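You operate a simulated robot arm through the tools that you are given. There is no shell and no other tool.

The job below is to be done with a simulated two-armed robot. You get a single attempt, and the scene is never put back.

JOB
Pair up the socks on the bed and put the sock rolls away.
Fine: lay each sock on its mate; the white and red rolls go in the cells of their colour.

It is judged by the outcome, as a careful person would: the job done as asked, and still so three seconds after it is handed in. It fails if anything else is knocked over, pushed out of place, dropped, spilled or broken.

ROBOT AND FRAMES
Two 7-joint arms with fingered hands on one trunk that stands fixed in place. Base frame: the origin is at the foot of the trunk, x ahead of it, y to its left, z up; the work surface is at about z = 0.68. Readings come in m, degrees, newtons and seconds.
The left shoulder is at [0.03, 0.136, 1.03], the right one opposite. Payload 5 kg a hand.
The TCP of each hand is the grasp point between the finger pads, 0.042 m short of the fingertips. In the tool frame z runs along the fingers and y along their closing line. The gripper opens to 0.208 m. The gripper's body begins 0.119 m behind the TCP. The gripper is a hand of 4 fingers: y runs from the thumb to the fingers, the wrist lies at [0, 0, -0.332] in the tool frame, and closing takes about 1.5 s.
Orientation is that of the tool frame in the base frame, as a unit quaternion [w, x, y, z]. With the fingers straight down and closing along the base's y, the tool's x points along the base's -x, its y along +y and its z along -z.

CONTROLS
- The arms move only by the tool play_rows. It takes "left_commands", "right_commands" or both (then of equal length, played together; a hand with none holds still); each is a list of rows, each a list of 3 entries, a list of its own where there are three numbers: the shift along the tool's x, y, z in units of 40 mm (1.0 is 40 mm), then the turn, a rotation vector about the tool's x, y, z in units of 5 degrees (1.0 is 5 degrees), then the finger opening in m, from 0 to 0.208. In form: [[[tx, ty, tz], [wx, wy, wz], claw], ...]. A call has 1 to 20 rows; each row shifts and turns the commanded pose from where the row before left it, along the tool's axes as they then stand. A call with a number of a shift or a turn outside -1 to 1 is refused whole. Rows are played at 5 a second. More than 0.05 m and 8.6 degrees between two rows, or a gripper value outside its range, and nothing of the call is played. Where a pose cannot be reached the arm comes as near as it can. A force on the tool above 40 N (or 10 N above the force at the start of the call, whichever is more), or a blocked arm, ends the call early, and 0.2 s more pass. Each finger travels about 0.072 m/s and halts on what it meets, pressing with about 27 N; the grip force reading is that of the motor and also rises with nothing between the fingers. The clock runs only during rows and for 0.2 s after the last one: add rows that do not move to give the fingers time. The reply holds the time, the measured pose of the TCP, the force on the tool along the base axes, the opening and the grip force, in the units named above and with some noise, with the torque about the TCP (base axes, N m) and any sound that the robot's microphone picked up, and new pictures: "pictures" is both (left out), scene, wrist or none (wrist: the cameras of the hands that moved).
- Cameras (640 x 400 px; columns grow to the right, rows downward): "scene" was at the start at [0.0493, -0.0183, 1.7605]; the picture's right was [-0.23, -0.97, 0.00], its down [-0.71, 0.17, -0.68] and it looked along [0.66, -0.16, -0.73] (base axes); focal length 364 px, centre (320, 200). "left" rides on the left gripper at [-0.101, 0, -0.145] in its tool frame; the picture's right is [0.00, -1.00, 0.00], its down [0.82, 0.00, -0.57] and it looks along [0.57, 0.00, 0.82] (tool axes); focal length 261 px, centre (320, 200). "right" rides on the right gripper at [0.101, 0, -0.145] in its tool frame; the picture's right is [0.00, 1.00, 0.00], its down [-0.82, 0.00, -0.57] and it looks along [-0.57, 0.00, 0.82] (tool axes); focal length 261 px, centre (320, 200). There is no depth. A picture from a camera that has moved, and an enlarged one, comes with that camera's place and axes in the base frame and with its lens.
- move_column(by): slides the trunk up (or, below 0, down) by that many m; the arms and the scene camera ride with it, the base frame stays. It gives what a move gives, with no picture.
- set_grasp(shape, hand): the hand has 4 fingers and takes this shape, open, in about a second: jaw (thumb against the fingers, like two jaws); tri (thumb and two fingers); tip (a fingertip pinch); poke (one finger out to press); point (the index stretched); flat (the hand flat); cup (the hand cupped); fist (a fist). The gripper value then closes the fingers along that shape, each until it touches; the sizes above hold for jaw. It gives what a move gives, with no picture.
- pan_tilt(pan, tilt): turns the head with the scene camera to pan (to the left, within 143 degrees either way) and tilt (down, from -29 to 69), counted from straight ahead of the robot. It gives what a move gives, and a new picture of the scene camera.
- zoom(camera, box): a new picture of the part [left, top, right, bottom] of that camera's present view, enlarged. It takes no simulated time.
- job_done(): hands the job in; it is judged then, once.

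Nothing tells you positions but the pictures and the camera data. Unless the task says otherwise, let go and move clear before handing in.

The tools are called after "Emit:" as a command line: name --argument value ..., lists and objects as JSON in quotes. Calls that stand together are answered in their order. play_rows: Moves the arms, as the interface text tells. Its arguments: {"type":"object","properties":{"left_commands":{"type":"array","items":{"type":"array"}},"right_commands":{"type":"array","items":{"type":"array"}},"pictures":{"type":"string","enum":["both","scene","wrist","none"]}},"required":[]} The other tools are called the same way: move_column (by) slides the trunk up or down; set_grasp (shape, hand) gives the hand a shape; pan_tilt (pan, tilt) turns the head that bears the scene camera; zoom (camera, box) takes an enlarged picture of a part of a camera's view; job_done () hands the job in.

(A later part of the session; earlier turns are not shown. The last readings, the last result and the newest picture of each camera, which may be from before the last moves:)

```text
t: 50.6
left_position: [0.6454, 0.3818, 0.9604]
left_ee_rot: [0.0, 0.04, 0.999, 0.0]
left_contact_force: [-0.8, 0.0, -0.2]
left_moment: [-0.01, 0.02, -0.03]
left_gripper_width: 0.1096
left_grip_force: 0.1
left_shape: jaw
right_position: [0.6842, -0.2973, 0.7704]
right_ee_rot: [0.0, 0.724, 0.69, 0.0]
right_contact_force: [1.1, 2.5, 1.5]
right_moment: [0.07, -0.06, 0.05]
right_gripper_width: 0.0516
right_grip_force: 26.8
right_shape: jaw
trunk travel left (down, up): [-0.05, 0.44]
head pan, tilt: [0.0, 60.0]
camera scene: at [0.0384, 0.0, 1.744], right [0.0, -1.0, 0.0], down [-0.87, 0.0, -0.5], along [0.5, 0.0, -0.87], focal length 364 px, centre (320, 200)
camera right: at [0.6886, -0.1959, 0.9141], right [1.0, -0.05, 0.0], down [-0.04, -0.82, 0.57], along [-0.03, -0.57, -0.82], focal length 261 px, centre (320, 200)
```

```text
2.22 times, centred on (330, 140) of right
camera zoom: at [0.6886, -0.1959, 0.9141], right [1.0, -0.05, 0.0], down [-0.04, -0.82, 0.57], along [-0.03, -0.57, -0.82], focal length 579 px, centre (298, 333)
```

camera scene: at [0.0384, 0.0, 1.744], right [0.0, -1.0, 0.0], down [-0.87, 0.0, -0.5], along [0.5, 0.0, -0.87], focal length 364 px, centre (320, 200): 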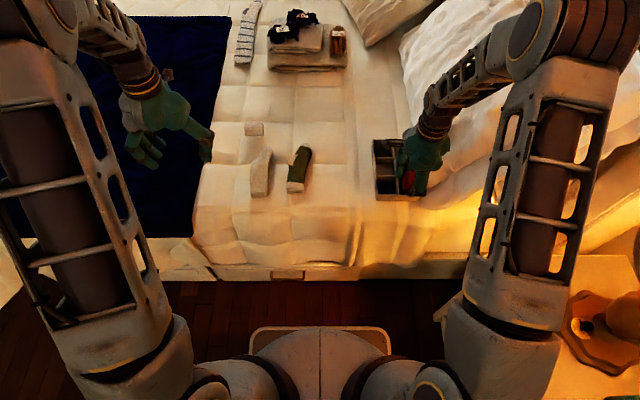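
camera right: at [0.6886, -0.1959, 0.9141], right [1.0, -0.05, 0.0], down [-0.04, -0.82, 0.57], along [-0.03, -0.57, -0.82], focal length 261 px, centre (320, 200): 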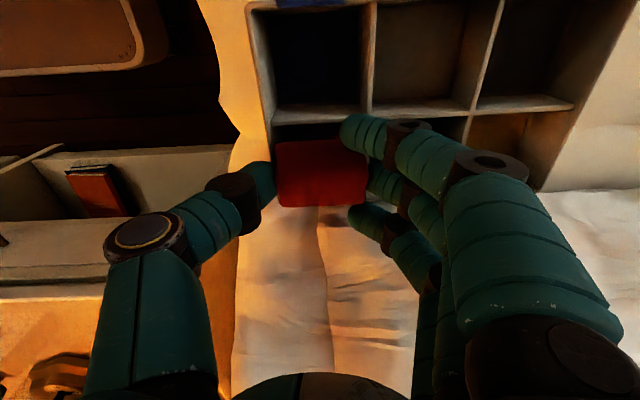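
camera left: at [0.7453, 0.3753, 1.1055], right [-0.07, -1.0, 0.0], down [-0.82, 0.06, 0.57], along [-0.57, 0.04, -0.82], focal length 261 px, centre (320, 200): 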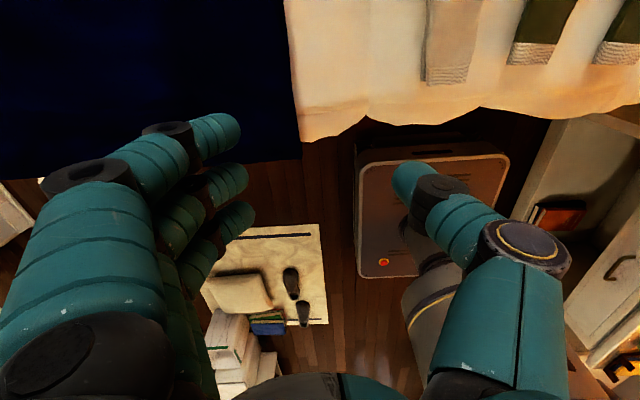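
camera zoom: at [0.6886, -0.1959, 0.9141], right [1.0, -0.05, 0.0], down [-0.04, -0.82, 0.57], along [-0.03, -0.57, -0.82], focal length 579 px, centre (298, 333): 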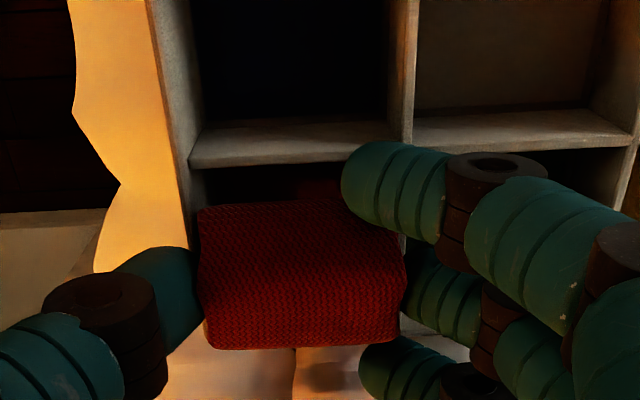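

The roll is about 1.6 cm into the cell with only a slight side touch. I'll open the fingers to let it settle.

Emit:
play_rows --right_commands '[[[0, 0, 0], [0, 0, 0], 0.06], [[0, 0, 0], [0, 0, 0], 0.075], [[0, 0, 0], [0, 0, 0], 0.09], [[0, 0, 0], [0, 0, 0], 0.105], [[0, 0, 0], [0, 0, 0], 0.11], [[0, 0, 0], [0, 0, 0], 0.11]]' --pictures "both"

Emit:
zoom --camera "right" --box '[230, 50, 430, 230]'

Emit:
zoom --camera "scene" --box '[365, 140, 445, 205]'

```text
t: 52.0
left_position: [0.6435, 0.3824, 0.9607]
left_ee_rot: [0.0, 0.04, 0.999, 0.001]
left_contact_force: [0.1, -0.2, -0.5]
left_moment: [0.03, 0.01, 0.0]
left_gripper_width: 0.1094
left_grip_force: 0.2
left_shape: jaw
right_position: [0.6827, -0.2968, 0.7696]
right_ee_rot: [0.0, 0.724, 0.69, 0.0]
right_contact_force: [-4.0, 5.3, 1.3]
right_moment: [0.14, 0.1, 0.14]
right_gripper_width: 0.1067
right_grip_force: 0.1
right_shape: jaw
trunk travel left (down, up): [-0.05, 0.44]
head pan, tilt: [0.0, 60.0]
camera scene: at [0.0381, 0.0004, 1.744], right [0.0, -1.0, 0.0], down [-0.87, 0.0, -0.5], along [0.5, 0.0, -0.87], focal length 364 px, centre (320, 200)
camera right: at [0.6882, -0.1955, 0.9141], right [1.0, -0.05, 0.0], down [-0.04, -0.82, 0.57], along [-0.03, -0.57, -0.82], focal length 261 px, centre (320, 200)
```

scene: 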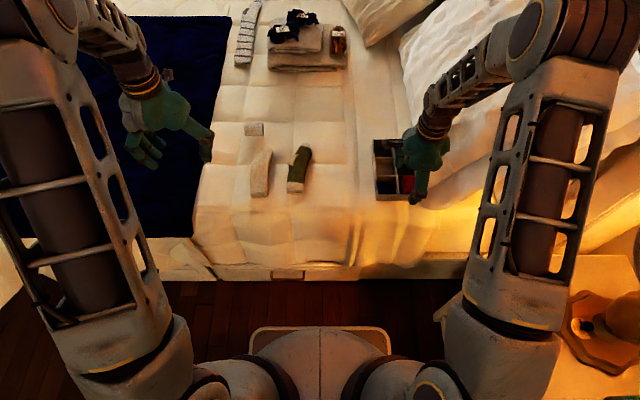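
right: 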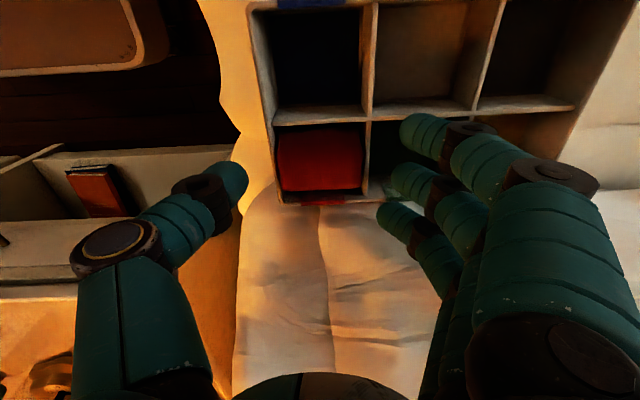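

```text
2.22 times, centred on (330, 140) of right
camera zoom: at [0.6882, -0.1955, 0.9141], right [1.0, -0.05, 0.0], down [-0.04, -0.82, 0.57], along [-0.03, -0.57, -0.82], focal length 579 px, centre (298, 333)
```

zoom: 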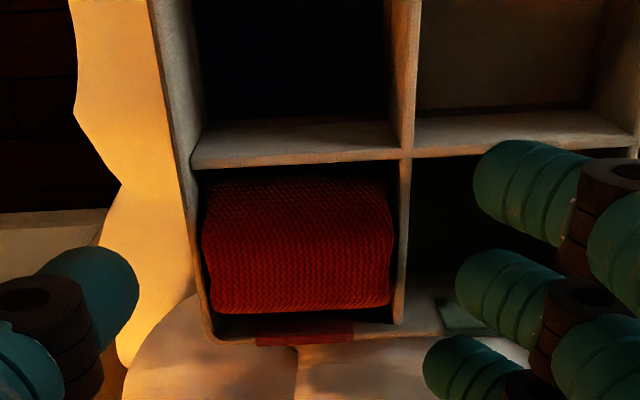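

```text
6.15 times, centred on (405, 172) of scene
camera zoom: at [0.0381, 0.0004, 1.744], right [0.0, -1.0, 0.0], down [-0.87, 0.0, -0.5], along [0.5, 0.0, -0.87], focal length 2241 px, centre (-203, 369)
```

zoom: 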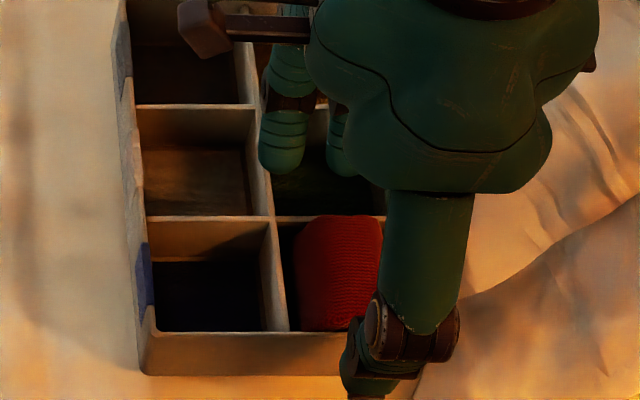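

The red roll dropped neatly into the red cell. I'll raise the right hand straight up.

Emit:
play_rows --right_commands '[[[0, 0, -0.3], [0, 0, 0], 0.11], [[0, 0, -0.6], [0, 0, 0], 0.11], [[0, 0, -1], [0, 0, 0], 0.11], [[0, 0, -1], [0, 0, 0], 0.11], [[0, 0, -1], [0, 0, 0], 0.11], [[0, 0, 0], [0, 0, 0], 0.11]]' --pictures "both"

Emit:
zoom --camera "scene" --box '[365, 130, 445, 210]'

```text
t: 53.4
left_position: [0.6454, 0.3819, 0.9591]
left_ee_rot: [0.0, 0.039, 0.999, 0.0]
left_contact_force: [0.4, -0.1, -0.7]
left_moment: [0.03, 0.07, 0.03]
left_gripper_width: 0.1094
left_grip_force: 0.0
left_shape: jaw
right_position: [0.6818, -0.2973, 0.924]
right_ee_rot: [0.0, 0.724, 0.69, 0.0]
right_contact_force: [1.4, 0.7, 0.1]
right_moment: [0.03, 0.05, -0.02]
right_gripper_width: 0.109
right_grip_force: 0.0
right_shape: jaw
trunk travel left (down, up): [-0.05, 0.44]
head pan, tilt: [0.0, 60.0]
camera scene: at [0.0395, -0.0004, 1.7438], right [0.0, -1.0, 0.0], down [-0.87, 0.0, -0.5], along [0.5, 0.0, -0.87], focal length 364 px, centre (320, 200)
camera right: at [0.6875, -0.1956, 1.0688], right [1.0, -0.05, 0.0], down [-0.04, -0.82, 0.57], along [-0.03, -0.57, -0.82], focal length 261 px, centre (320, 200)
```

scene: 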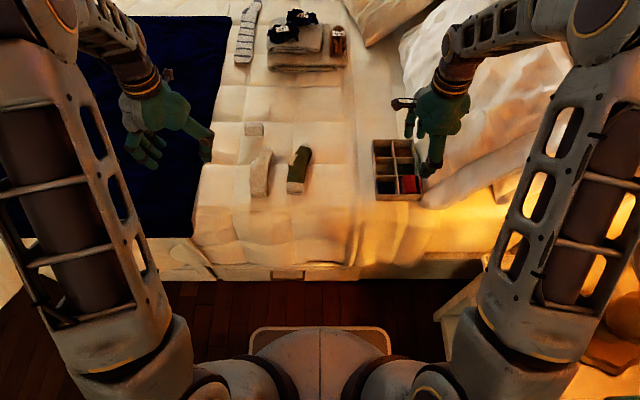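
right: 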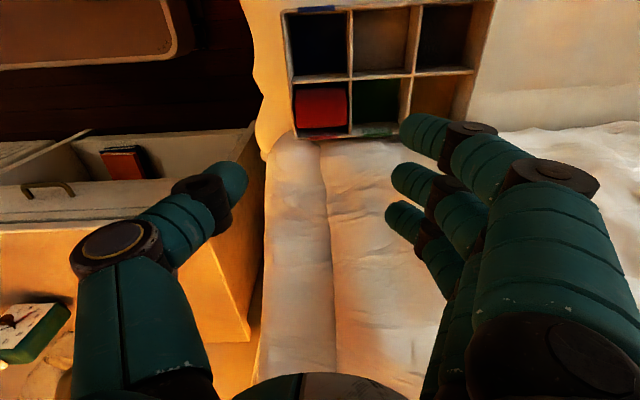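

```text
5.00 times, centred on (405, 170) of scene
camera zoom: at [0.0395, -0.0004, 1.7438], right [0.0, -1.0, 0.0], down [-0.87, 0.0, -0.5], along [0.5, 0.0, -0.87], focal length 1821 px, centre (-105, 350)
```

zoom: 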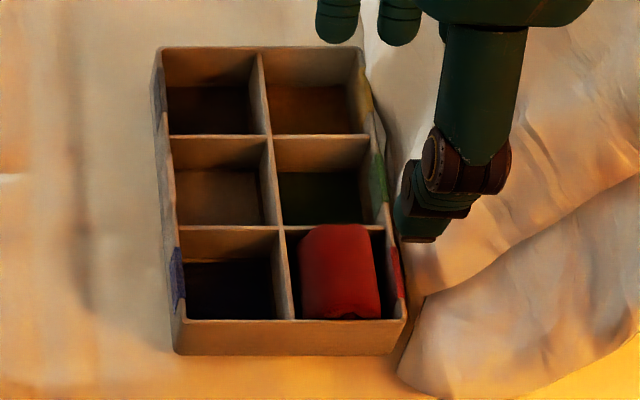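

The red roll is in place and the box hasn't moved. I'll fetch the white roll the same way with the right hand: turn the hand back to zero yaw, and move the left hand further clear.

Emit:
play_rows --left_commands '[[[0.3, 0.55, -0.25], [0, 0, 0], 0.11], [[0.3, 0.55, -0.25], [0, 0, 0], 0.11], [[0.3, 0.55, -0.25], [0, 0, 0], 0.11], [[0.3, 0.55, -0.25], [0, 0, 0], 0.11], [[0, 0, 0], [0, 0, 0], 0.11], [[0, 0, 0], [0, 0, 0], 0.11], [[0, 0, 0], [0, 0, 0], 0.11], [[0, 0, 0], [0, 0, 0], 0.11], [[0, 0, 0], [0, 0, 0], 0.11], [[0, 0, 0], [0, 0, 0], 0.11], [[0, 0, 0], [0, 0, 0], 0.11], [[0, 0, 0], [0, 0, 0], 0.11], [[0, 0, 0], [0, 0, 0], 0.11], [[0, 0, 0], [0, 0, 0], 0.11], [[0, 0, 0], [0, 0, 0], 0.11], [[0, 0, 0], [0, 0, 0], 0.11], [[0, 0, 0], [0, 0, 0], 0.11], [[0, 0, 0], [0, 0, 0], 0.11], [[0, 0, 0], [0, 0, 0], 0.11], [[0, 0, 0], [0, 0, 0], 0.11]]' --right_commands '[[[0, 0, 0], [0, 0, -1], 0.12], [[0, 0, 0], [0, 0, -1], 0.12], [[0, 0, 0], [0, 0, -1], 0.12], [[0, 0, 0], [0, 0, -1], 0.12], [[0, 0, 0], [0, 0, -1], 0.12], [[0, 0, 0], [0, 0, -1], 0.12], [[0, 0, 0], [0, 0, -1], 0.12], [[0, 0, 0], [0, 0, -1], 0.12], [[0, 0, 0], [0, 0, -1], 0.12], [[0, 0, 0], [0, 0, -1], 0.12], [[0, 0, 0], [0, 0, -1], 0.12], [[0, 0, 0], [0, 0, -1], 0.12], [[0, 0, 0], [0, 0, -1], 0.12], [[0, 0, 0], [0, 0, -1], 0.12], [[0, 0, 0], [0, 0, -1], 0.12], [[0, 0, 0], [0, 0, -1], 0.12], [[0, 0, 0], [0, 0, -1], 0.12], [[0, 0, 0], [0, 0, -1], 0.12], [[0, 0, 0], [0, 0, -0.58], 0.12], [[0, 0, 0], [0, 0, 0], 0.12]]' --pictures "scene"

```text
t: 57.6
left_position: [0.6023, 0.4726, 1.0017]
left_ee_rot: [0.0, 0.038, 0.999, 0.0]
left_contact_force: [1.5, 0.3, -0.4]
left_moment: [-0.02, 0.02, -0.01]
left_gripper_width: 0.1095
left_grip_force: 0.0
left_shape: jaw
right_position: [0.6834, -0.2977, 0.9253]
right_ee_rot: [-0.001, -0.001, 1.0, -0.001]
right_contact_force: [1.4, 0.5, -0.6]
right_moment: [0.0, 0.03, -0.01]
right_gripper_width: 0.119
right_grip_force: 0.0
right_shape: jaw
trunk travel left (down, up): [-0.05, 0.44]
head pan, tilt: [0.0, 60.0]
camera scene: at [0.0385, 0.0001, 1.744], right [0.0, -1.0, 0.0], down [-0.87, 0.0, -0.5], along [0.5, 0.0, -0.87], focal length 364 px, centre (320, 200)
```

scene: 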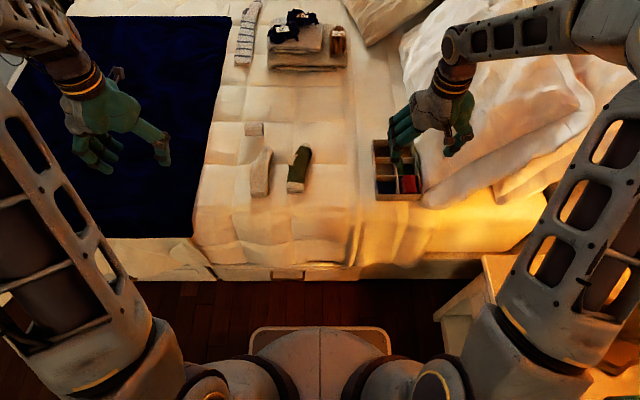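

Next I'll carry the empty right hand across to near the white roll and tilt the fingers 20° outward for reach.

Emit:
play_rows --right_commands '[[[-0.227, 0.956, 0], [0, 0, 0], 0.12], [[-0.227, 0.956, 0], [0, 0, 0], 0.12], [[-0.227, 0.956, 0], [0, 0, 0], 0.12], [[-0.227, 0.956, 0], [0, 0, 0], 0.12], [[-0.227, 0.956, 0], [0, 0, 0], 0.12], [[-0.227, 0.956, 0], [0, 0, 0], 0.12], [[-0.227, 0.956, 0], [0, 0, 0], 0.12], [[-0.227, 0.956, 0], [0, 0, 0], 0.12], [[-0.227, 0.956, 0], [0, 0, 0], 0.12], [[-0.227, 0.956, 0], [0, 0, 0], 0.12], [[-0.227, 0.956, 0], [0, 0, 0], 0.12], [[-0.227, 0.956, 0], [0, 0, 0], 0.12], [[-0.227, 0.956, 0], [0, 0, 0], 0.12], [[0, 0, 0], [0, -1, 0], 0.12], [[0, 0, 0], [0, -1, 0], 0.12], [[0, 0, 0], [0, -1, 0], 0.12], [[0, 0, 0], [0, -1, 0], 0.12], [[0, 0, 0], [0, 0, 0], 0.12]]' --pictures "both"

```text
t: 61.4
left_position: [0.6028, 0.4725, 1.0009]
left_ee_rot: [0.001, 0.039, 0.999, 0.0]
left_contact_force: [-0.4, -0.4, -0.2]
left_moment: [0.02, 0.03, 0.04]
left_gripper_width: 0.1096
left_grip_force: 0.0
left_shape: jaw
right_position: [0.8003, 0.1989, 0.9245]
right_ee_rot: [0.174, -0.001, 0.985, 0.001]
right_contact_force: [-0.2, -1.3, 0.6]
right_moment: [0.05, 0.03, -0.02]
right_gripper_width: 0.1195
right_grip_force: 0.2
right_shape: jaw
trunk travel left (down, up): [-0.05, 0.44]
head pan, tilt: [0.0, 60.0]
camera scene: at [0.039, -0.0004, 1.7439], right [0.0, -1.0, 0.0], down [-0.87, 0.0, -0.5], along [0.5, 0.0, -0.87], focal length 364 px, centre (320, 200)
camera right: at [0.6559, 0.2004, 1.026], right [0.0, 1.0, 0.0], down [0.58, 0.0, 0.82], along [0.82, 0.0, -0.58], focal length 261 px, centre (320, 200)
```

scene: 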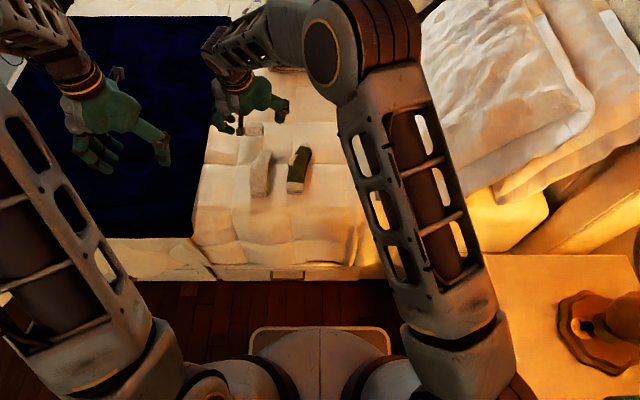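
right: 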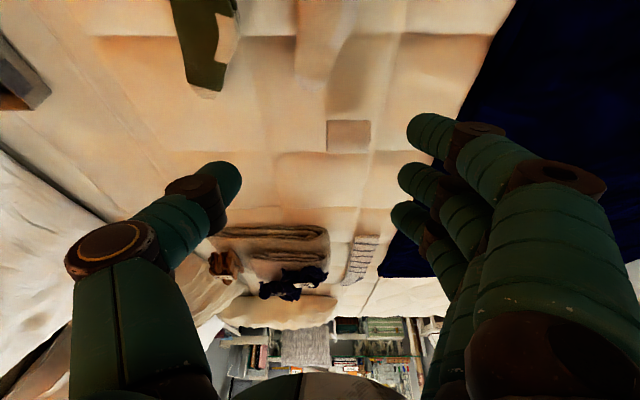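

Emit:
play_rows --right_commands '[[[-0.443, 0.22, 0.611], [0, 0, 0], 0.12], [[-0.443, 0.22, 0.611], [0, 0, 0], 0.12], [[-0.443, 0.22, 0.611], [0, 0, 0], 0.12], [[-0.443, 0.22, 0.611], [0, 0, 0], 0.12], [[-0.443, 0.22, 0.611], [0, 0, 0], 0.12], [[0, 0, 0], [0, 0, 0], 0.12]]' --pictures "both"

Emit:
zoom --camera "right" --box '[180, 0, 500, 280]'

Emit:
zoom --camera "scene" --box '[200, 80, 320, 180]'

```text
t: 62.8
left_position: [0.6008, 0.4718, 1.0025]
left_ee_rot: [0.0, 0.039, 0.999, 0.0]
left_contact_force: [-0.2, 0.2, 0.1]
left_moment: [0.01, -0.09, -0.01]
left_gripper_width: 0.1095
left_grip_force: 0.2
left_shape: jaw
right_position: [0.9276, 0.2428, 0.8423]
right_ee_rot: [0.174, -0.001, 0.985, 0.0]
right_contact_force: [-0.8, -0.8, 0.4]
right_moment: [0.02, -0.04, -0.03]
right_gripper_width: 0.1195
right_grip_force: 0.1
right_shape: jaw
trunk travel left (down, up): [-0.05, 0.44]
head pan, tilt: [0.0, 60.0]
camera scene: at [0.0373, -0.0005, 1.7441], right [0.0, -1.0, 0.0], down [-0.87, 0.0, -0.5], along [0.5, 0.0, -0.87], focal length 364 px, centre (320, 200)
camera right: at [0.7827, 0.2442, 0.9433], right [0.0, 1.0, 0.0], down [0.58, 0.0, 0.82], along [0.82, 0.0, -0.58], focal length 261 px, centre (320, 200)
```

scene: 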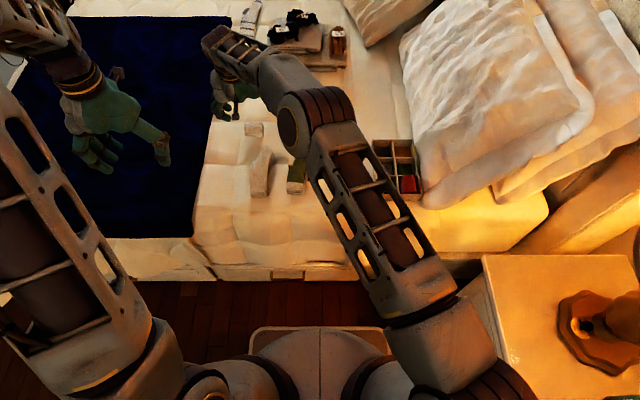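
right: 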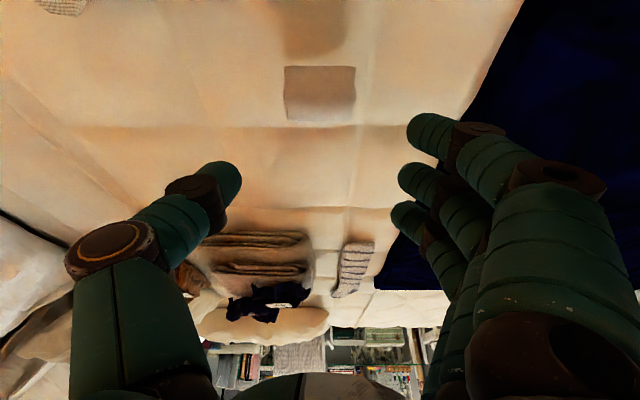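

```text
1.43 times, centred on (340, 140) of right
camera zoom: at [0.7827, 0.2442, 0.9433], right [0.0, 1.0, 0.0], down [0.58, 0.0, 0.82], along [0.82, 0.0, -0.58], focal length 372 px, centre (291, 286)
```

zoom: 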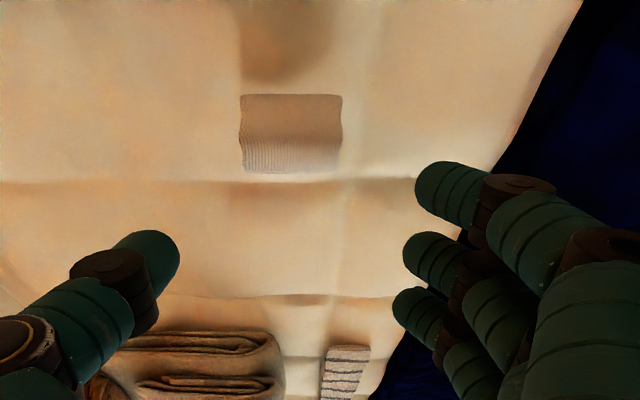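

```text
4.00 times, centred on (260, 130) of scene
camera zoom: at [0.0373, -0.0005, 1.7441], right [0.0, -1.0, 0.0], down [-0.87, 0.0, -0.5], along [0.5, 0.0, -0.87], focal length 1457 px, centre (560, 480)
```

zoom: 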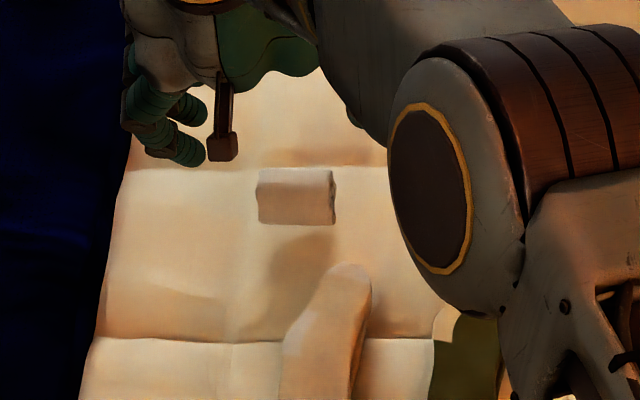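

The right hand reached the pose. The white roll is at about (0.934, 0.244), square to the hand. I'll lower to z = 0.775 with the fingers on either end.

Emit:
play_rows --right_commands '[[[0.236, 0.01, 0.511], [0, 0, 0], 0.11], [[0.236, 0.01, 0.511], [0, 0, 0], 0.11], [[0.236, 0.01, 0.511], [0, 0, 0], 0.11], [[0, 0, 0], [0, 0, 0], 0.11]]' --pictures "both"

Emit:
zoom --camera "right" --box '[180, 0, 500, 280]'

Emit:
zoom --camera "scene" --box '[200, 80, 320, 180]'

```text
t: 63.8
left_position: [0.6031, 0.4724, 1.0014]
left_ee_rot: [0.0, 0.039, 0.999, 0.0]
left_contact_force: [-0.5, 0.4, -0.4]
left_moment: [0.06, -0.03, -0.02]
left_gripper_width: 0.1096
left_grip_force: 0.1
left_shape: jaw
right_position: [0.9192, 0.2461, 0.775]
right_ee_rot: [0.173, -0.001, 0.985, 0.0]
right_contact_force: [0.1, -0.3, 0.6]
right_moment: [0.0, 0.0, -0.01]
right_gripper_width: 0.1111
right_grip_force: 0.1
right_shape: jaw
trunk travel left (down, up): [-0.05, 0.44]
head pan, tilt: [0.0, 60.0]
camera scene: at [0.0382, 0.0, 1.744], right [0.0, -1.0, 0.0], down [-0.87, 0.0, -0.5], along [0.5, 0.0, -0.87], focal length 364 px, centre (320, 200)
camera right: at [0.7757, 0.2464, 0.8761], right [0.0, 1.0, 0.0], down [0.58, 0.0, 0.82], along [0.82, 0.0, -0.58], focal length 261 px, centre (320, 200)
```

scene: 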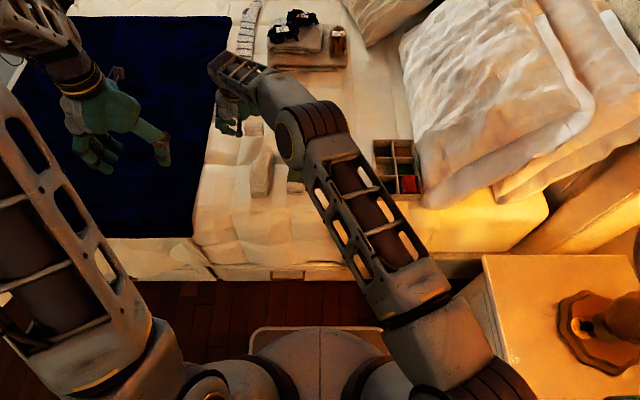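
right: 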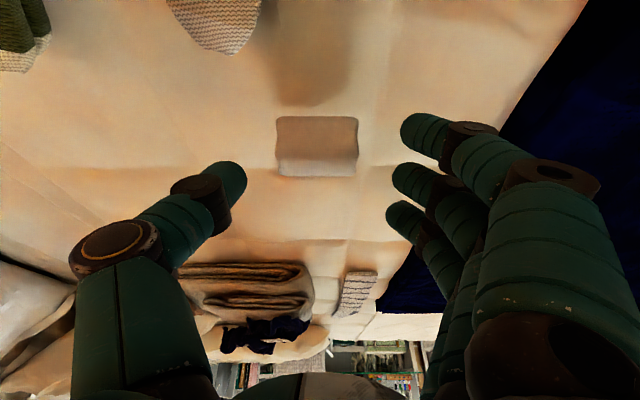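

```text
1.43 times, centred on (340, 140) of right
camera zoom: at [0.7757, 0.2464, 0.8761], right [0.0, 1.0, 0.0], down [0.58, 0.0, 0.82], along [0.82, 0.0, -0.58], focal length 372 px, centre (291, 286)
```

zoom: 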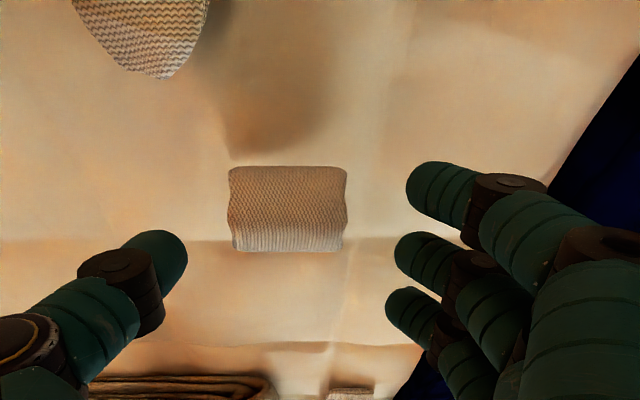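

```text
4.00 times, centred on (260, 130) of scene
camera zoom: at [0.0382, 0.0, 1.744], right [0.0, -1.0, 0.0], down [-0.87, 0.0, -0.5], along [0.5, 0.0, -0.87], focal length 1457 px, centre (560, 480)
```

zoom: 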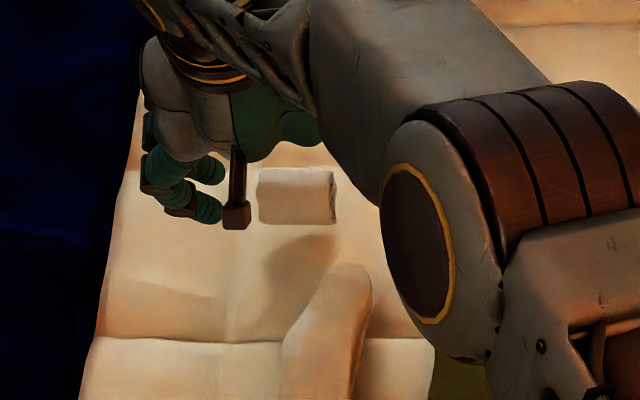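

The roll is centred, with the hand about 2 mm too far left. I'll correct that, lower to z = 0.746 and close on the ends.

Emit:
play_rows --right_commands '[[[0.091, -0.03, 0.353], [0, 0, 0], 0.11], [[0.091, -0.03, 0.353], [0, 0, 0], 0.11], [[0, 0, 0], [0, 0, 0], 0.09], [[0, 0, 0], [0, 0, 0], 0.075], [[0, 0, 0], [0, 0, 0], 0.065], [[0, 0, 0], [0, 0, 0], 0.055], [[0, 0, 0], [0, 0, 0], 0.05], [[0, 0, 0], [0, 0, 0], 0.05]]' --pictures "wrist"

Emit:
zoom --camera "right" --box '[180, 0, 500, 280]'

```text
t: 65.6
left_position: [0.603, 0.4731, 1.0017]
left_ee_rot: [0.0, 0.04, 0.999, -0.001]
left_contact_force: [0.8, -0.4, 0.7]
left_moment: [-0.03, 0.0, 0.02]
left_gripper_width: 0.1096
left_grip_force: 0.1
left_shape: jaw
right_position: [0.923, 0.243, 0.7455]
right_ee_rot: [0.173, -0.001, 0.985, 0.0]
right_contact_force: [0.0, -0.5, 1.1]
right_moment: [0.0, -0.03, 0.0]
right_gripper_width: 0.0478
right_grip_force: 26.7
right_shape: jaw
trunk travel left (down, up): [-0.05, 0.44]
head pan, tilt: [0.0, 60.0]
camera right: at [0.7782, 0.2447, 0.847], right [0.0, 1.0, 0.0], down [0.58, 0.0, 0.82], along [0.82, 0.0, -0.58], focal length 261 px, centre (320, 200)
```

right: 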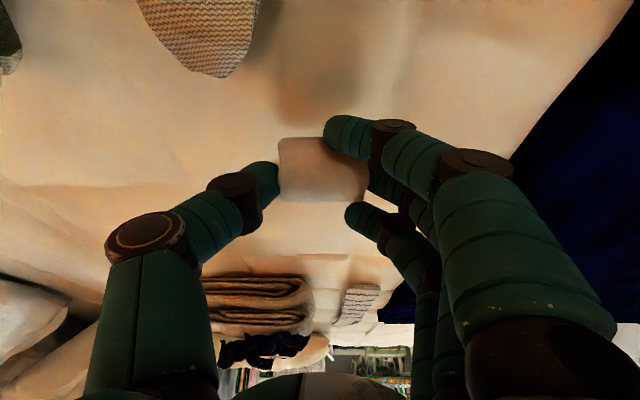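

```text
1.43 times, centred on (340, 140) of right
camera zoom: at [0.7782, 0.2447, 0.847], right [0.0, 1.0, 0.0], down [0.58, 0.0, 0.82], along [0.82, 0.0, -0.58], focal length 372 px, centre (291, 286)
```

zoom: 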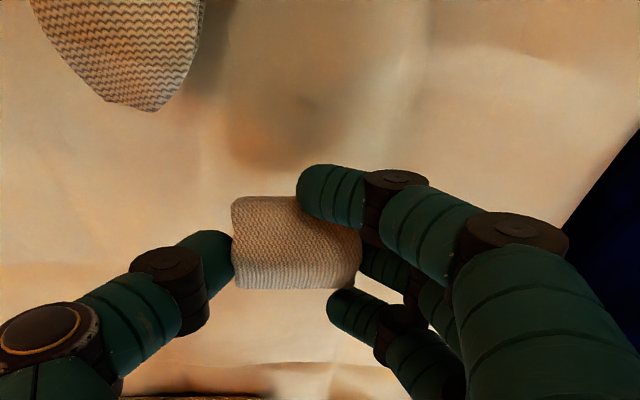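

Gripped. I'll lift straight up 5 cm and check.

Emit:
play_rows --right_commands '[[[-0.07, 0, -0.2], [0, 0, 0], 0.05], [[-0.18, 0, -0.49], [0, 0, 0], 0.05], [[-0.18, 0, -0.49], [0, 0, 0], 0.05], [[0, 0, 0], [0, 0, 0], 0.05]]' --pictures "both"

Emit:
zoom --camera "right" --box '[180, 0, 500, 280]'

```text
t: 66.6
left_position: [0.6031, 0.4732, 1.001]
left_ee_rot: [0.0, 0.04, 0.999, 0.0]
left_contact_force: [-0.1, -0.2, 0.1]
left_moment: [-0.03, 0.04, -0.02]
left_gripper_width: 0.1094
left_grip_force: 0.0
left_shape: jaw
right_position: [0.9232, 0.2439, 0.7941]
right_ee_rot: [0.174, -0.002, 0.985, 0.001]
right_contact_force: [0.1, 0.9, -0.1]
right_moment: [0.0, 0.02, -0.01]
right_gripper_width: 0.0478
right_grip_force: 27.4
right_shape: jaw
trunk travel left (down, up): [-0.05, 0.44]
head pan, tilt: [0.0, 60.0]
camera scene: at [0.0389, 0.0003, 1.7439], right [0.0, -1.0, 0.0], down [-0.87, 0.0, -0.5], along [0.5, 0.0, -0.87], focal length 364 px, centre (320, 200)
camera right: at [0.7789, 0.2443, 0.8955], right [0.0, 1.0, 0.0], down [0.58, 0.0, 0.82], along [0.82, 0.0, -0.58], focal length 261 px, centre (320, 200)
```

scene: 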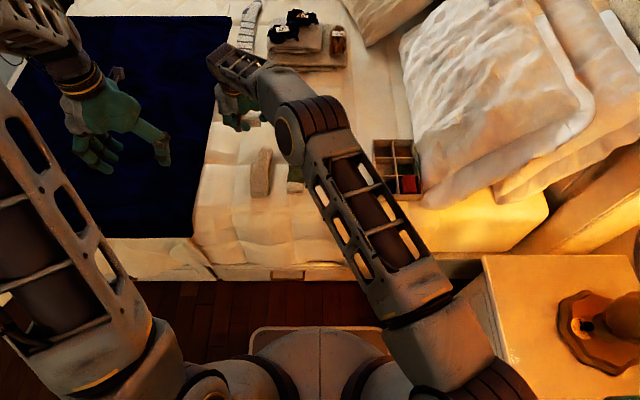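
right: 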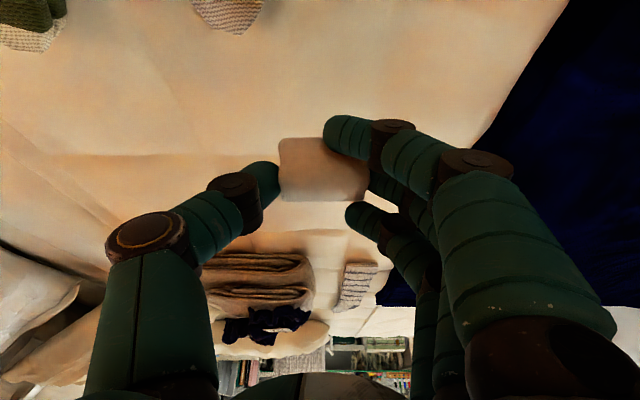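

```text
1.43 times, centred on (340, 140) of right
camera zoom: at [0.7789, 0.2443, 0.8955], right [0.0, 1.0, 0.0], down [0.58, 0.0, 0.82], along [0.82, 0.0, -0.58], focal length 372 px, centre (291, 286)
```

zoom: 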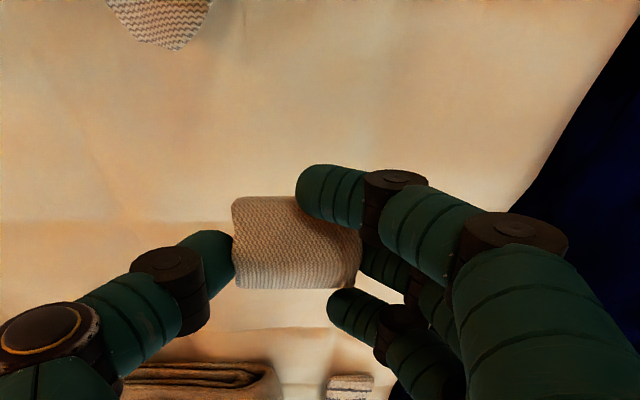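

The white roll is held. I'll bring it back, level the hand, and carry it over toward the white cell.

Emit:
play_rows --right_commands '[[[0.395, 0, -0.74], [0, 0, 0], 0.05], [[0.395, 0, -0.74], [0, 0, 0], 0.05], [[0.395, 0, -0.74], [0, 0, 0], 0.05], [[0.395, 0, -0.74], [0, 0, 0], 0.05], [[0, 0, 0], [0, 1, 0], 0.05], [[0, 0, 0], [0, 1, 0], 0.05], [[0, 0, 0], [0, 1, 0], 0.05], [[0, 0, 0], [0, 1, 0], 0.05], [[0.137, -0.967, -0.033], [0, 0, 0], 0.05], [[0.137, -0.967, -0.033], [0, 0, 0], 0.05], [[0.137, -0.967, -0.033], [0, 0, 0], 0.05], [[0.137, -0.967, -0.033], [0, 0, 0], 0.05], [[0.137, -0.967, -0.033], [0, 0, 0], 0.05], [[0.137, -0.967, -0.033], [0, 0, 0], 0.05], [[0.137, -0.967, -0.033], [0, 0, 0], 0.05], [[0.137, -0.967, -0.033], [0, 0, 0], 0.05], [[0.137, -0.967, -0.033], [0, 0, 0], 0.05], [[0.137, -0.967, -0.033], [0, 0, 0], 0.05], [[0.137, -0.967, -0.033], [0, 0, 0], 0.05], [[0.137, -0.967, -0.033], [0, 0, 0], 0.05]]' --pictures "both"

```text
t: 70.8
left_position: [0.6027, 0.4734, 1.0011]
left_ee_rot: [0.0, 0.04, 0.999, 0.001]
left_contact_force: [-0.5, -1.3, 0.8]
left_moment: [0.13, -0.03, 0.0]
left_gripper_width: 0.1096
left_grip_force: 0.2
left_shape: jaw
right_position: [0.7582, -0.2234, 0.8984]
right_ee_rot: [0.0, -0.001, 1.0, 0.0]
right_contact_force: [-0.2, 0.6, -0.6]
right_moment: [-0.02, -0.03, 0.01]
right_gripper_width: 0.0471
right_grip_force: 27.2
right_shape: jaw
trunk travel left (down, up): [-0.05, 0.44]
head pan, tilt: [0.0, 60.0]
camera scene: at [0.0379, -0.0014, 1.744], right [0.0, -1.0, 0.0], down [-0.87, 0.0, -0.5], along [0.5, 0.0, -0.87], focal length 364 px, centre (320, 200)
camera right: at [0.6578, -0.2229, 1.0431], right [0.0, 1.0, 0.0], down [0.82, 0.0, 0.57], along [0.57, 0.0, -0.82], focal length 261 px, centre (320, 200)
```

scene: 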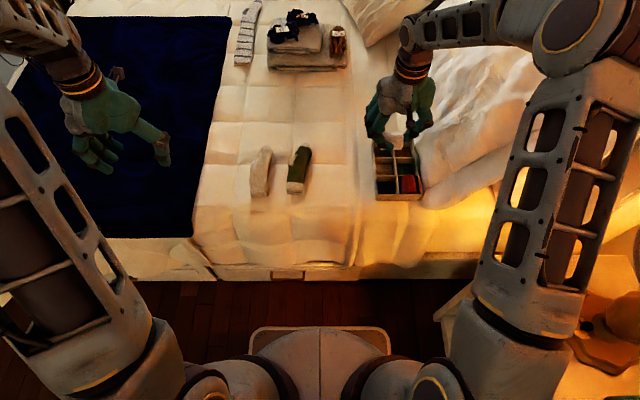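
right: 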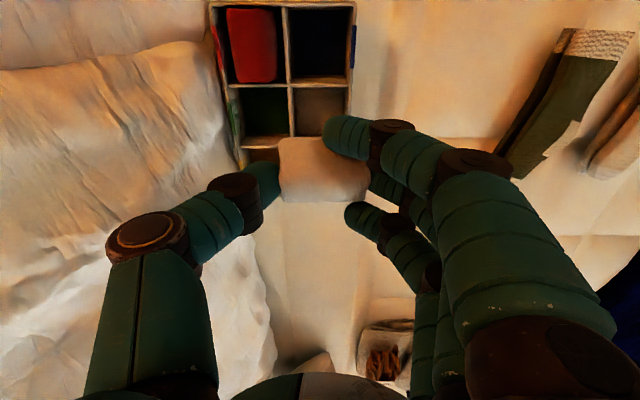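

The roll is above the box. I'll turn the hand 90° so the roll lies along x.

Emit:
play_rows --right_commands '[[[0, 0, 0], [0, 0, 1], 0.05], [[0, 0, 0], [0, 0, 1], 0.05], [[0, 0, 0], [0, 0, 1], 0.05], [[0, 0, 0], [0, 0, 1], 0.05], [[0, 0, 0], [0, 0, 1], 0.05], [[0, 0, 0], [0, 0, 1], 0.05], [[0, 0, 0], [0, 0, 1], 0.05], [[0, 0, 0], [0, 0, 1], 0.05], [[0, 0, 0], [0, 0, 1], 0.05], [[0, 0, 0], [0, 0, 1], 0.05], [[0, 0, 0], [0, 0, 1], 0.05], [[0, 0, 0], [0, 0, 1], 0.05], [[0, 0, 0], [0, 0, 1], 0.05], [[0, 0, 0], [0, 0, 1], 0.05], [[0, 0, 0], [0, 0, 1], 0.05], [[0, 0, 0], [0, 0, 1], 0.05], [[0, 0, 0], [0, 0, 1], 0.05], [[0, 0, 0], [0, 0, 1], 0.05], [[0, 0, 0], [0, 0, 0], 0.05]]' --pictures "both"

Emit:
zoom --camera "right" --box '[230, 0, 460, 230]'

Emit:
zoom --camera "scene" --box '[360, 110, 440, 210]'

```text
t: 74.8
left_position: [0.6026, 0.4726, 1.0013]
left_ee_rot: [-0.001, 0.04, 0.999, 0.001]
left_contact_force: [-0.4, 0.4, 0.5]
left_moment: [-0.03, 0.03, 0.0]
left_gripper_width: 0.1097
left_grip_force: 0.0
left_shape: jaw
right_position: [0.7575, -0.2223, 0.8998]
right_ee_rot: [0.001, 0.706, 0.708, -0.001]
right_contact_force: [-0.2, 0.6, 0.2]
right_moment: [0.01, -0.01, -0.01]
right_gripper_width: 0.0475
right_grip_force: 27.0
right_shape: jaw
trunk travel left (down, up): [-0.05, 0.44]
head pan, tilt: [0.0, 60.0]
camera scene: at [0.0386, -0.0001, 1.744], right [0.0, -1.0, 0.0], down [-0.87, 0.0, -0.5], along [0.5, 0.0, -0.87], focal length 364 px, centre (320, 200)
camera right: at [0.758, -0.1203, 1.0438], right [1.0, 0.0, 0.0], down [0.0, -0.82, 0.57], along [0.0, -0.57, -0.82], focal length 261 px, centre (320, 200)
```

scene: 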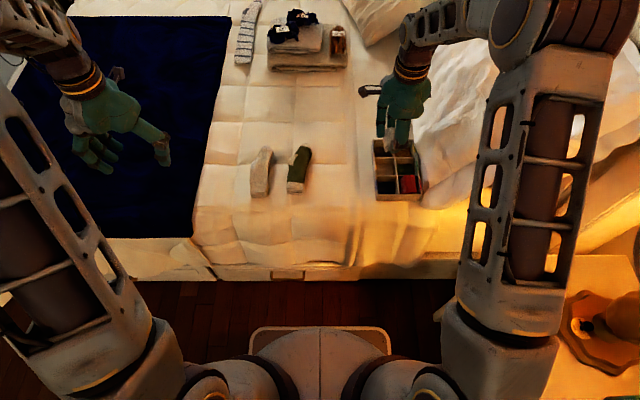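
right: 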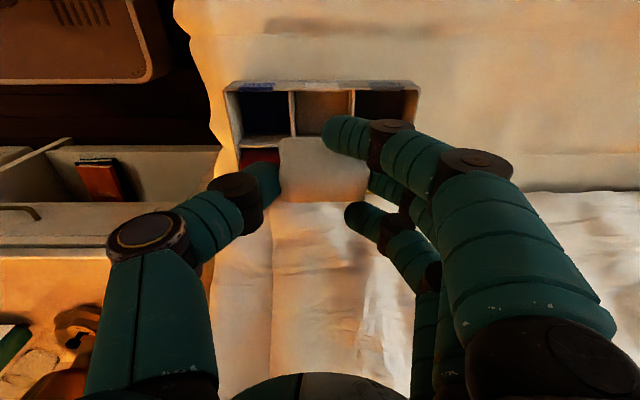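

```text
1.74 times, centred on (345, 115) of right
camera zoom: at [0.758, -0.1203, 1.0438], right [1.0, 0.0, 0.0], down [0.0, -0.82, 0.57], along [0.0, -0.57, -0.82], focal length 453 px, centre (276, 348)
```

zoom: 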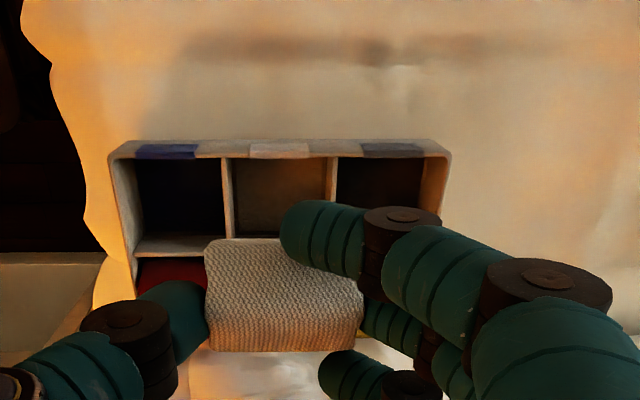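

```text
4.00 times, centred on (400, 160) of scene
camera zoom: at [0.0386, -0.0001, 1.744], right [0.0, -1.0, 0.0], down [-0.87, 0.0, -0.5], along [0.5, 0.0, -0.87], focal length 1457 px, centre (0, 360)
```

zoom: 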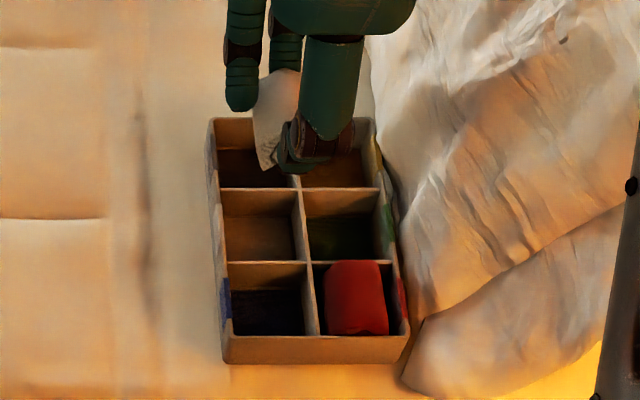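

Emit:
zoom --camera "right" --box '[270, 70, 390, 220]'

Emit:
zoom --camera "right" --box '[215, 70, 425, 160]'

Emit:
zoom --camera "scene" --box '[370, 150, 430, 205]'

```text
2.67 times, centred on (330, 145) of right
camera zoom: at [0.758, -0.1203, 1.0438], right [1.0, 0.0, 0.0], down [0.0, -0.82, 0.57], along [0.0, -0.57, -0.82], focal length 695 px, centre (293, 347)
```

zoom: 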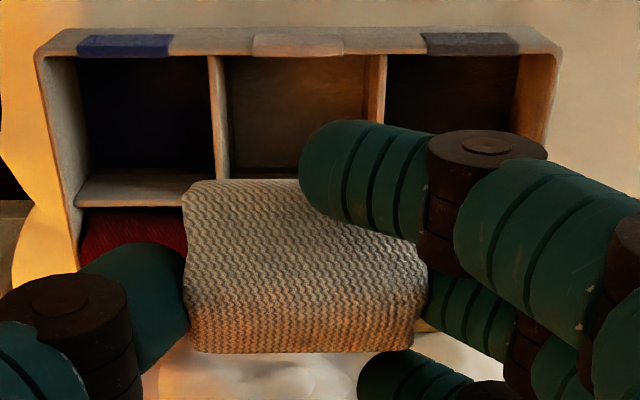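

```text
3.05 times, centred on (320, 115) of right
camera zoom: at [0.758, -0.1203, 1.0438], right [1.0, 0.0, 0.0], down [0.0, -0.82, 0.57], along [0.0, -0.57, -0.82], focal length 794 px, centre (320, 459)
```

zoom: 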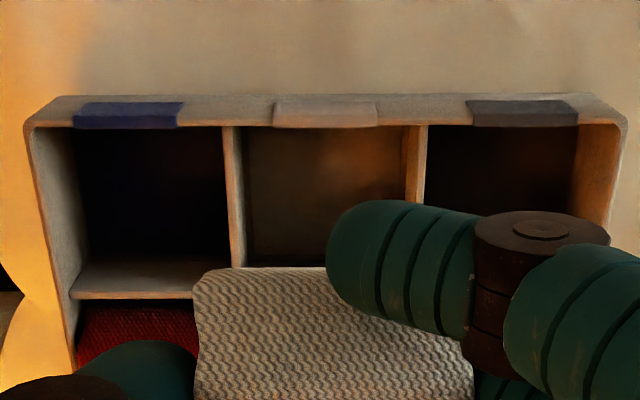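

```text
7.27 times, centred on (400, 178) of scene
camera zoom: at [0.0386, -0.0001, 1.744], right [0.0, -1.0, 0.0], down [-0.87, 0.0, -0.5], along [0.5, 0.0, -0.87], focal length 2649 px, centre (-262, 364)
```

zoom: 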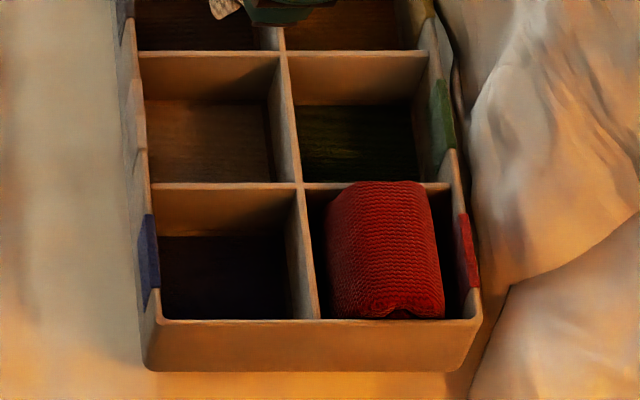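

The white tag is beside the middle-left cell, whose centre is about (0.7598, −0.2235). The roll sits 3.7 mm off the hand centre in x, so I'll correct position and yaw and lower to just above the rim.

Emit:
play_rows --right_commands '[[[-0.142, -0.035, 0], [0, 0, 0.25], 0.05], [[0, 0, 0.55], [0, 0, 0], 0.05], [[0, 0, 0.55], [0, 0, 0], 0.05], [[0, 0, 0.55], [0, 0, 0], 0.05], [[0, 0, 0.55], [0, 0, 0], 0.05], [[0, 0, 0], [0, 0, 0], 0.05], [[0, 0, 0], [0, 0, 0], 0.05]]' --pictures "both"

Emit:
zoom --camera "right" --box '[230, 50, 430, 230]'

Emit:
zoom --camera "scene" --box '[365, 130, 445, 205]'

```text
t: 76.4
left_position: [0.6033, 0.4736, 1.0015]
left_ee_rot: [0.0, 0.038, 0.999, 0.0]
left_contact_force: [-0.4, 0.2, 0.2]
left_moment: [0.01, 0.0, 0.03]
left_gripper_width: 0.1095
left_grip_force: 0.0
left_shape: jaw
right_position: [0.7572, -0.229, 0.813]
right_ee_rot: [0.0, 0.713, 0.701, 0.0]
right_contact_force: [-0.2, 0.2, -0.7]
right_moment: [0.04, 0.0, 0.0]
right_gripper_width: 0.0472
right_grip_force: 27.2
right_shape: jaw
trunk travel left (down, up): [-0.05, 0.44]
head pan, tilt: [0.0, 60.0]
camera scene: at [0.0388, -0.0001, 1.744], right [0.0, -1.0, 0.0], down [-0.87, 0.0, -0.5], along [0.5, 0.0, -0.87], focal length 364 px, centre (320, 200)
camera right: at [0.758, -0.1272, 0.9574], right [1.0, -0.02, 0.0], down [-0.02, -0.82, 0.57], along [-0.01, -0.57, -0.82], focal length 261 px, centre (320, 200)
```

scene: 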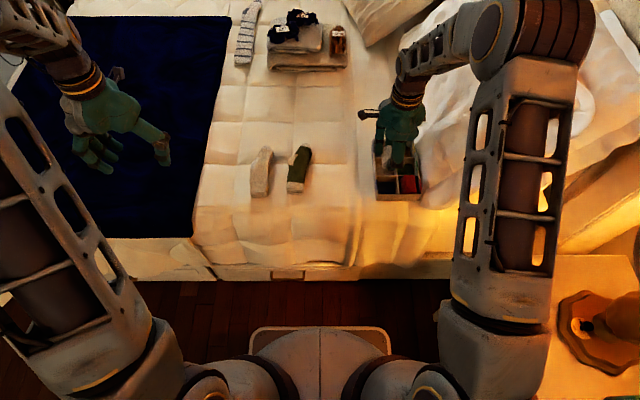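
right: 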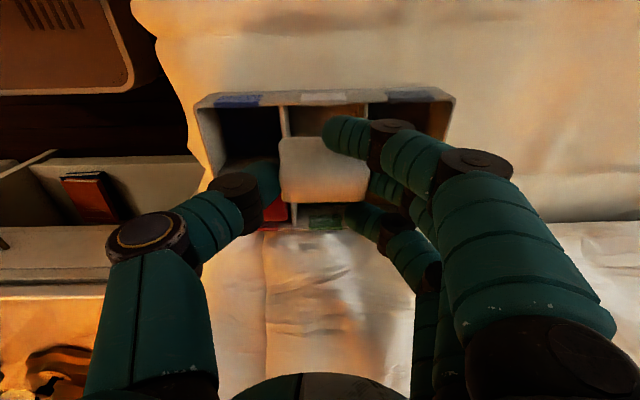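

```text
2.22 times, centred on (330, 140) of right
camera zoom: at [0.758, -0.1272, 0.9574], right [1.0, -0.02, 0.0], down [-0.02, -0.82, 0.57], along [-0.01, -0.57, -0.82], focal length 579 px, centre (298, 333)
```

zoom: 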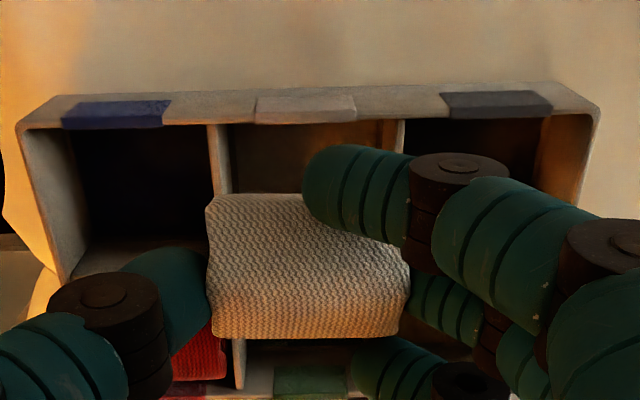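

```text
5.33 times, centred on (405, 168) of scene
camera zoom: at [0.0388, -0.0001, 1.744], right [0.0, -1.0, 0.0], down [-0.87, 0.0, -0.5], along [0.5, 0.0, -0.87], focal length 1942 px, centre (-133, 373)
```

zoom: 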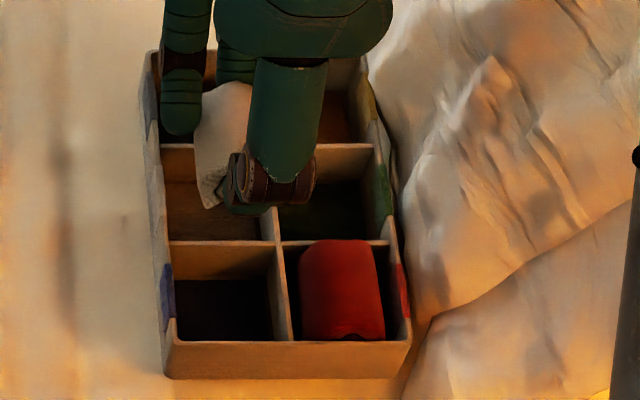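

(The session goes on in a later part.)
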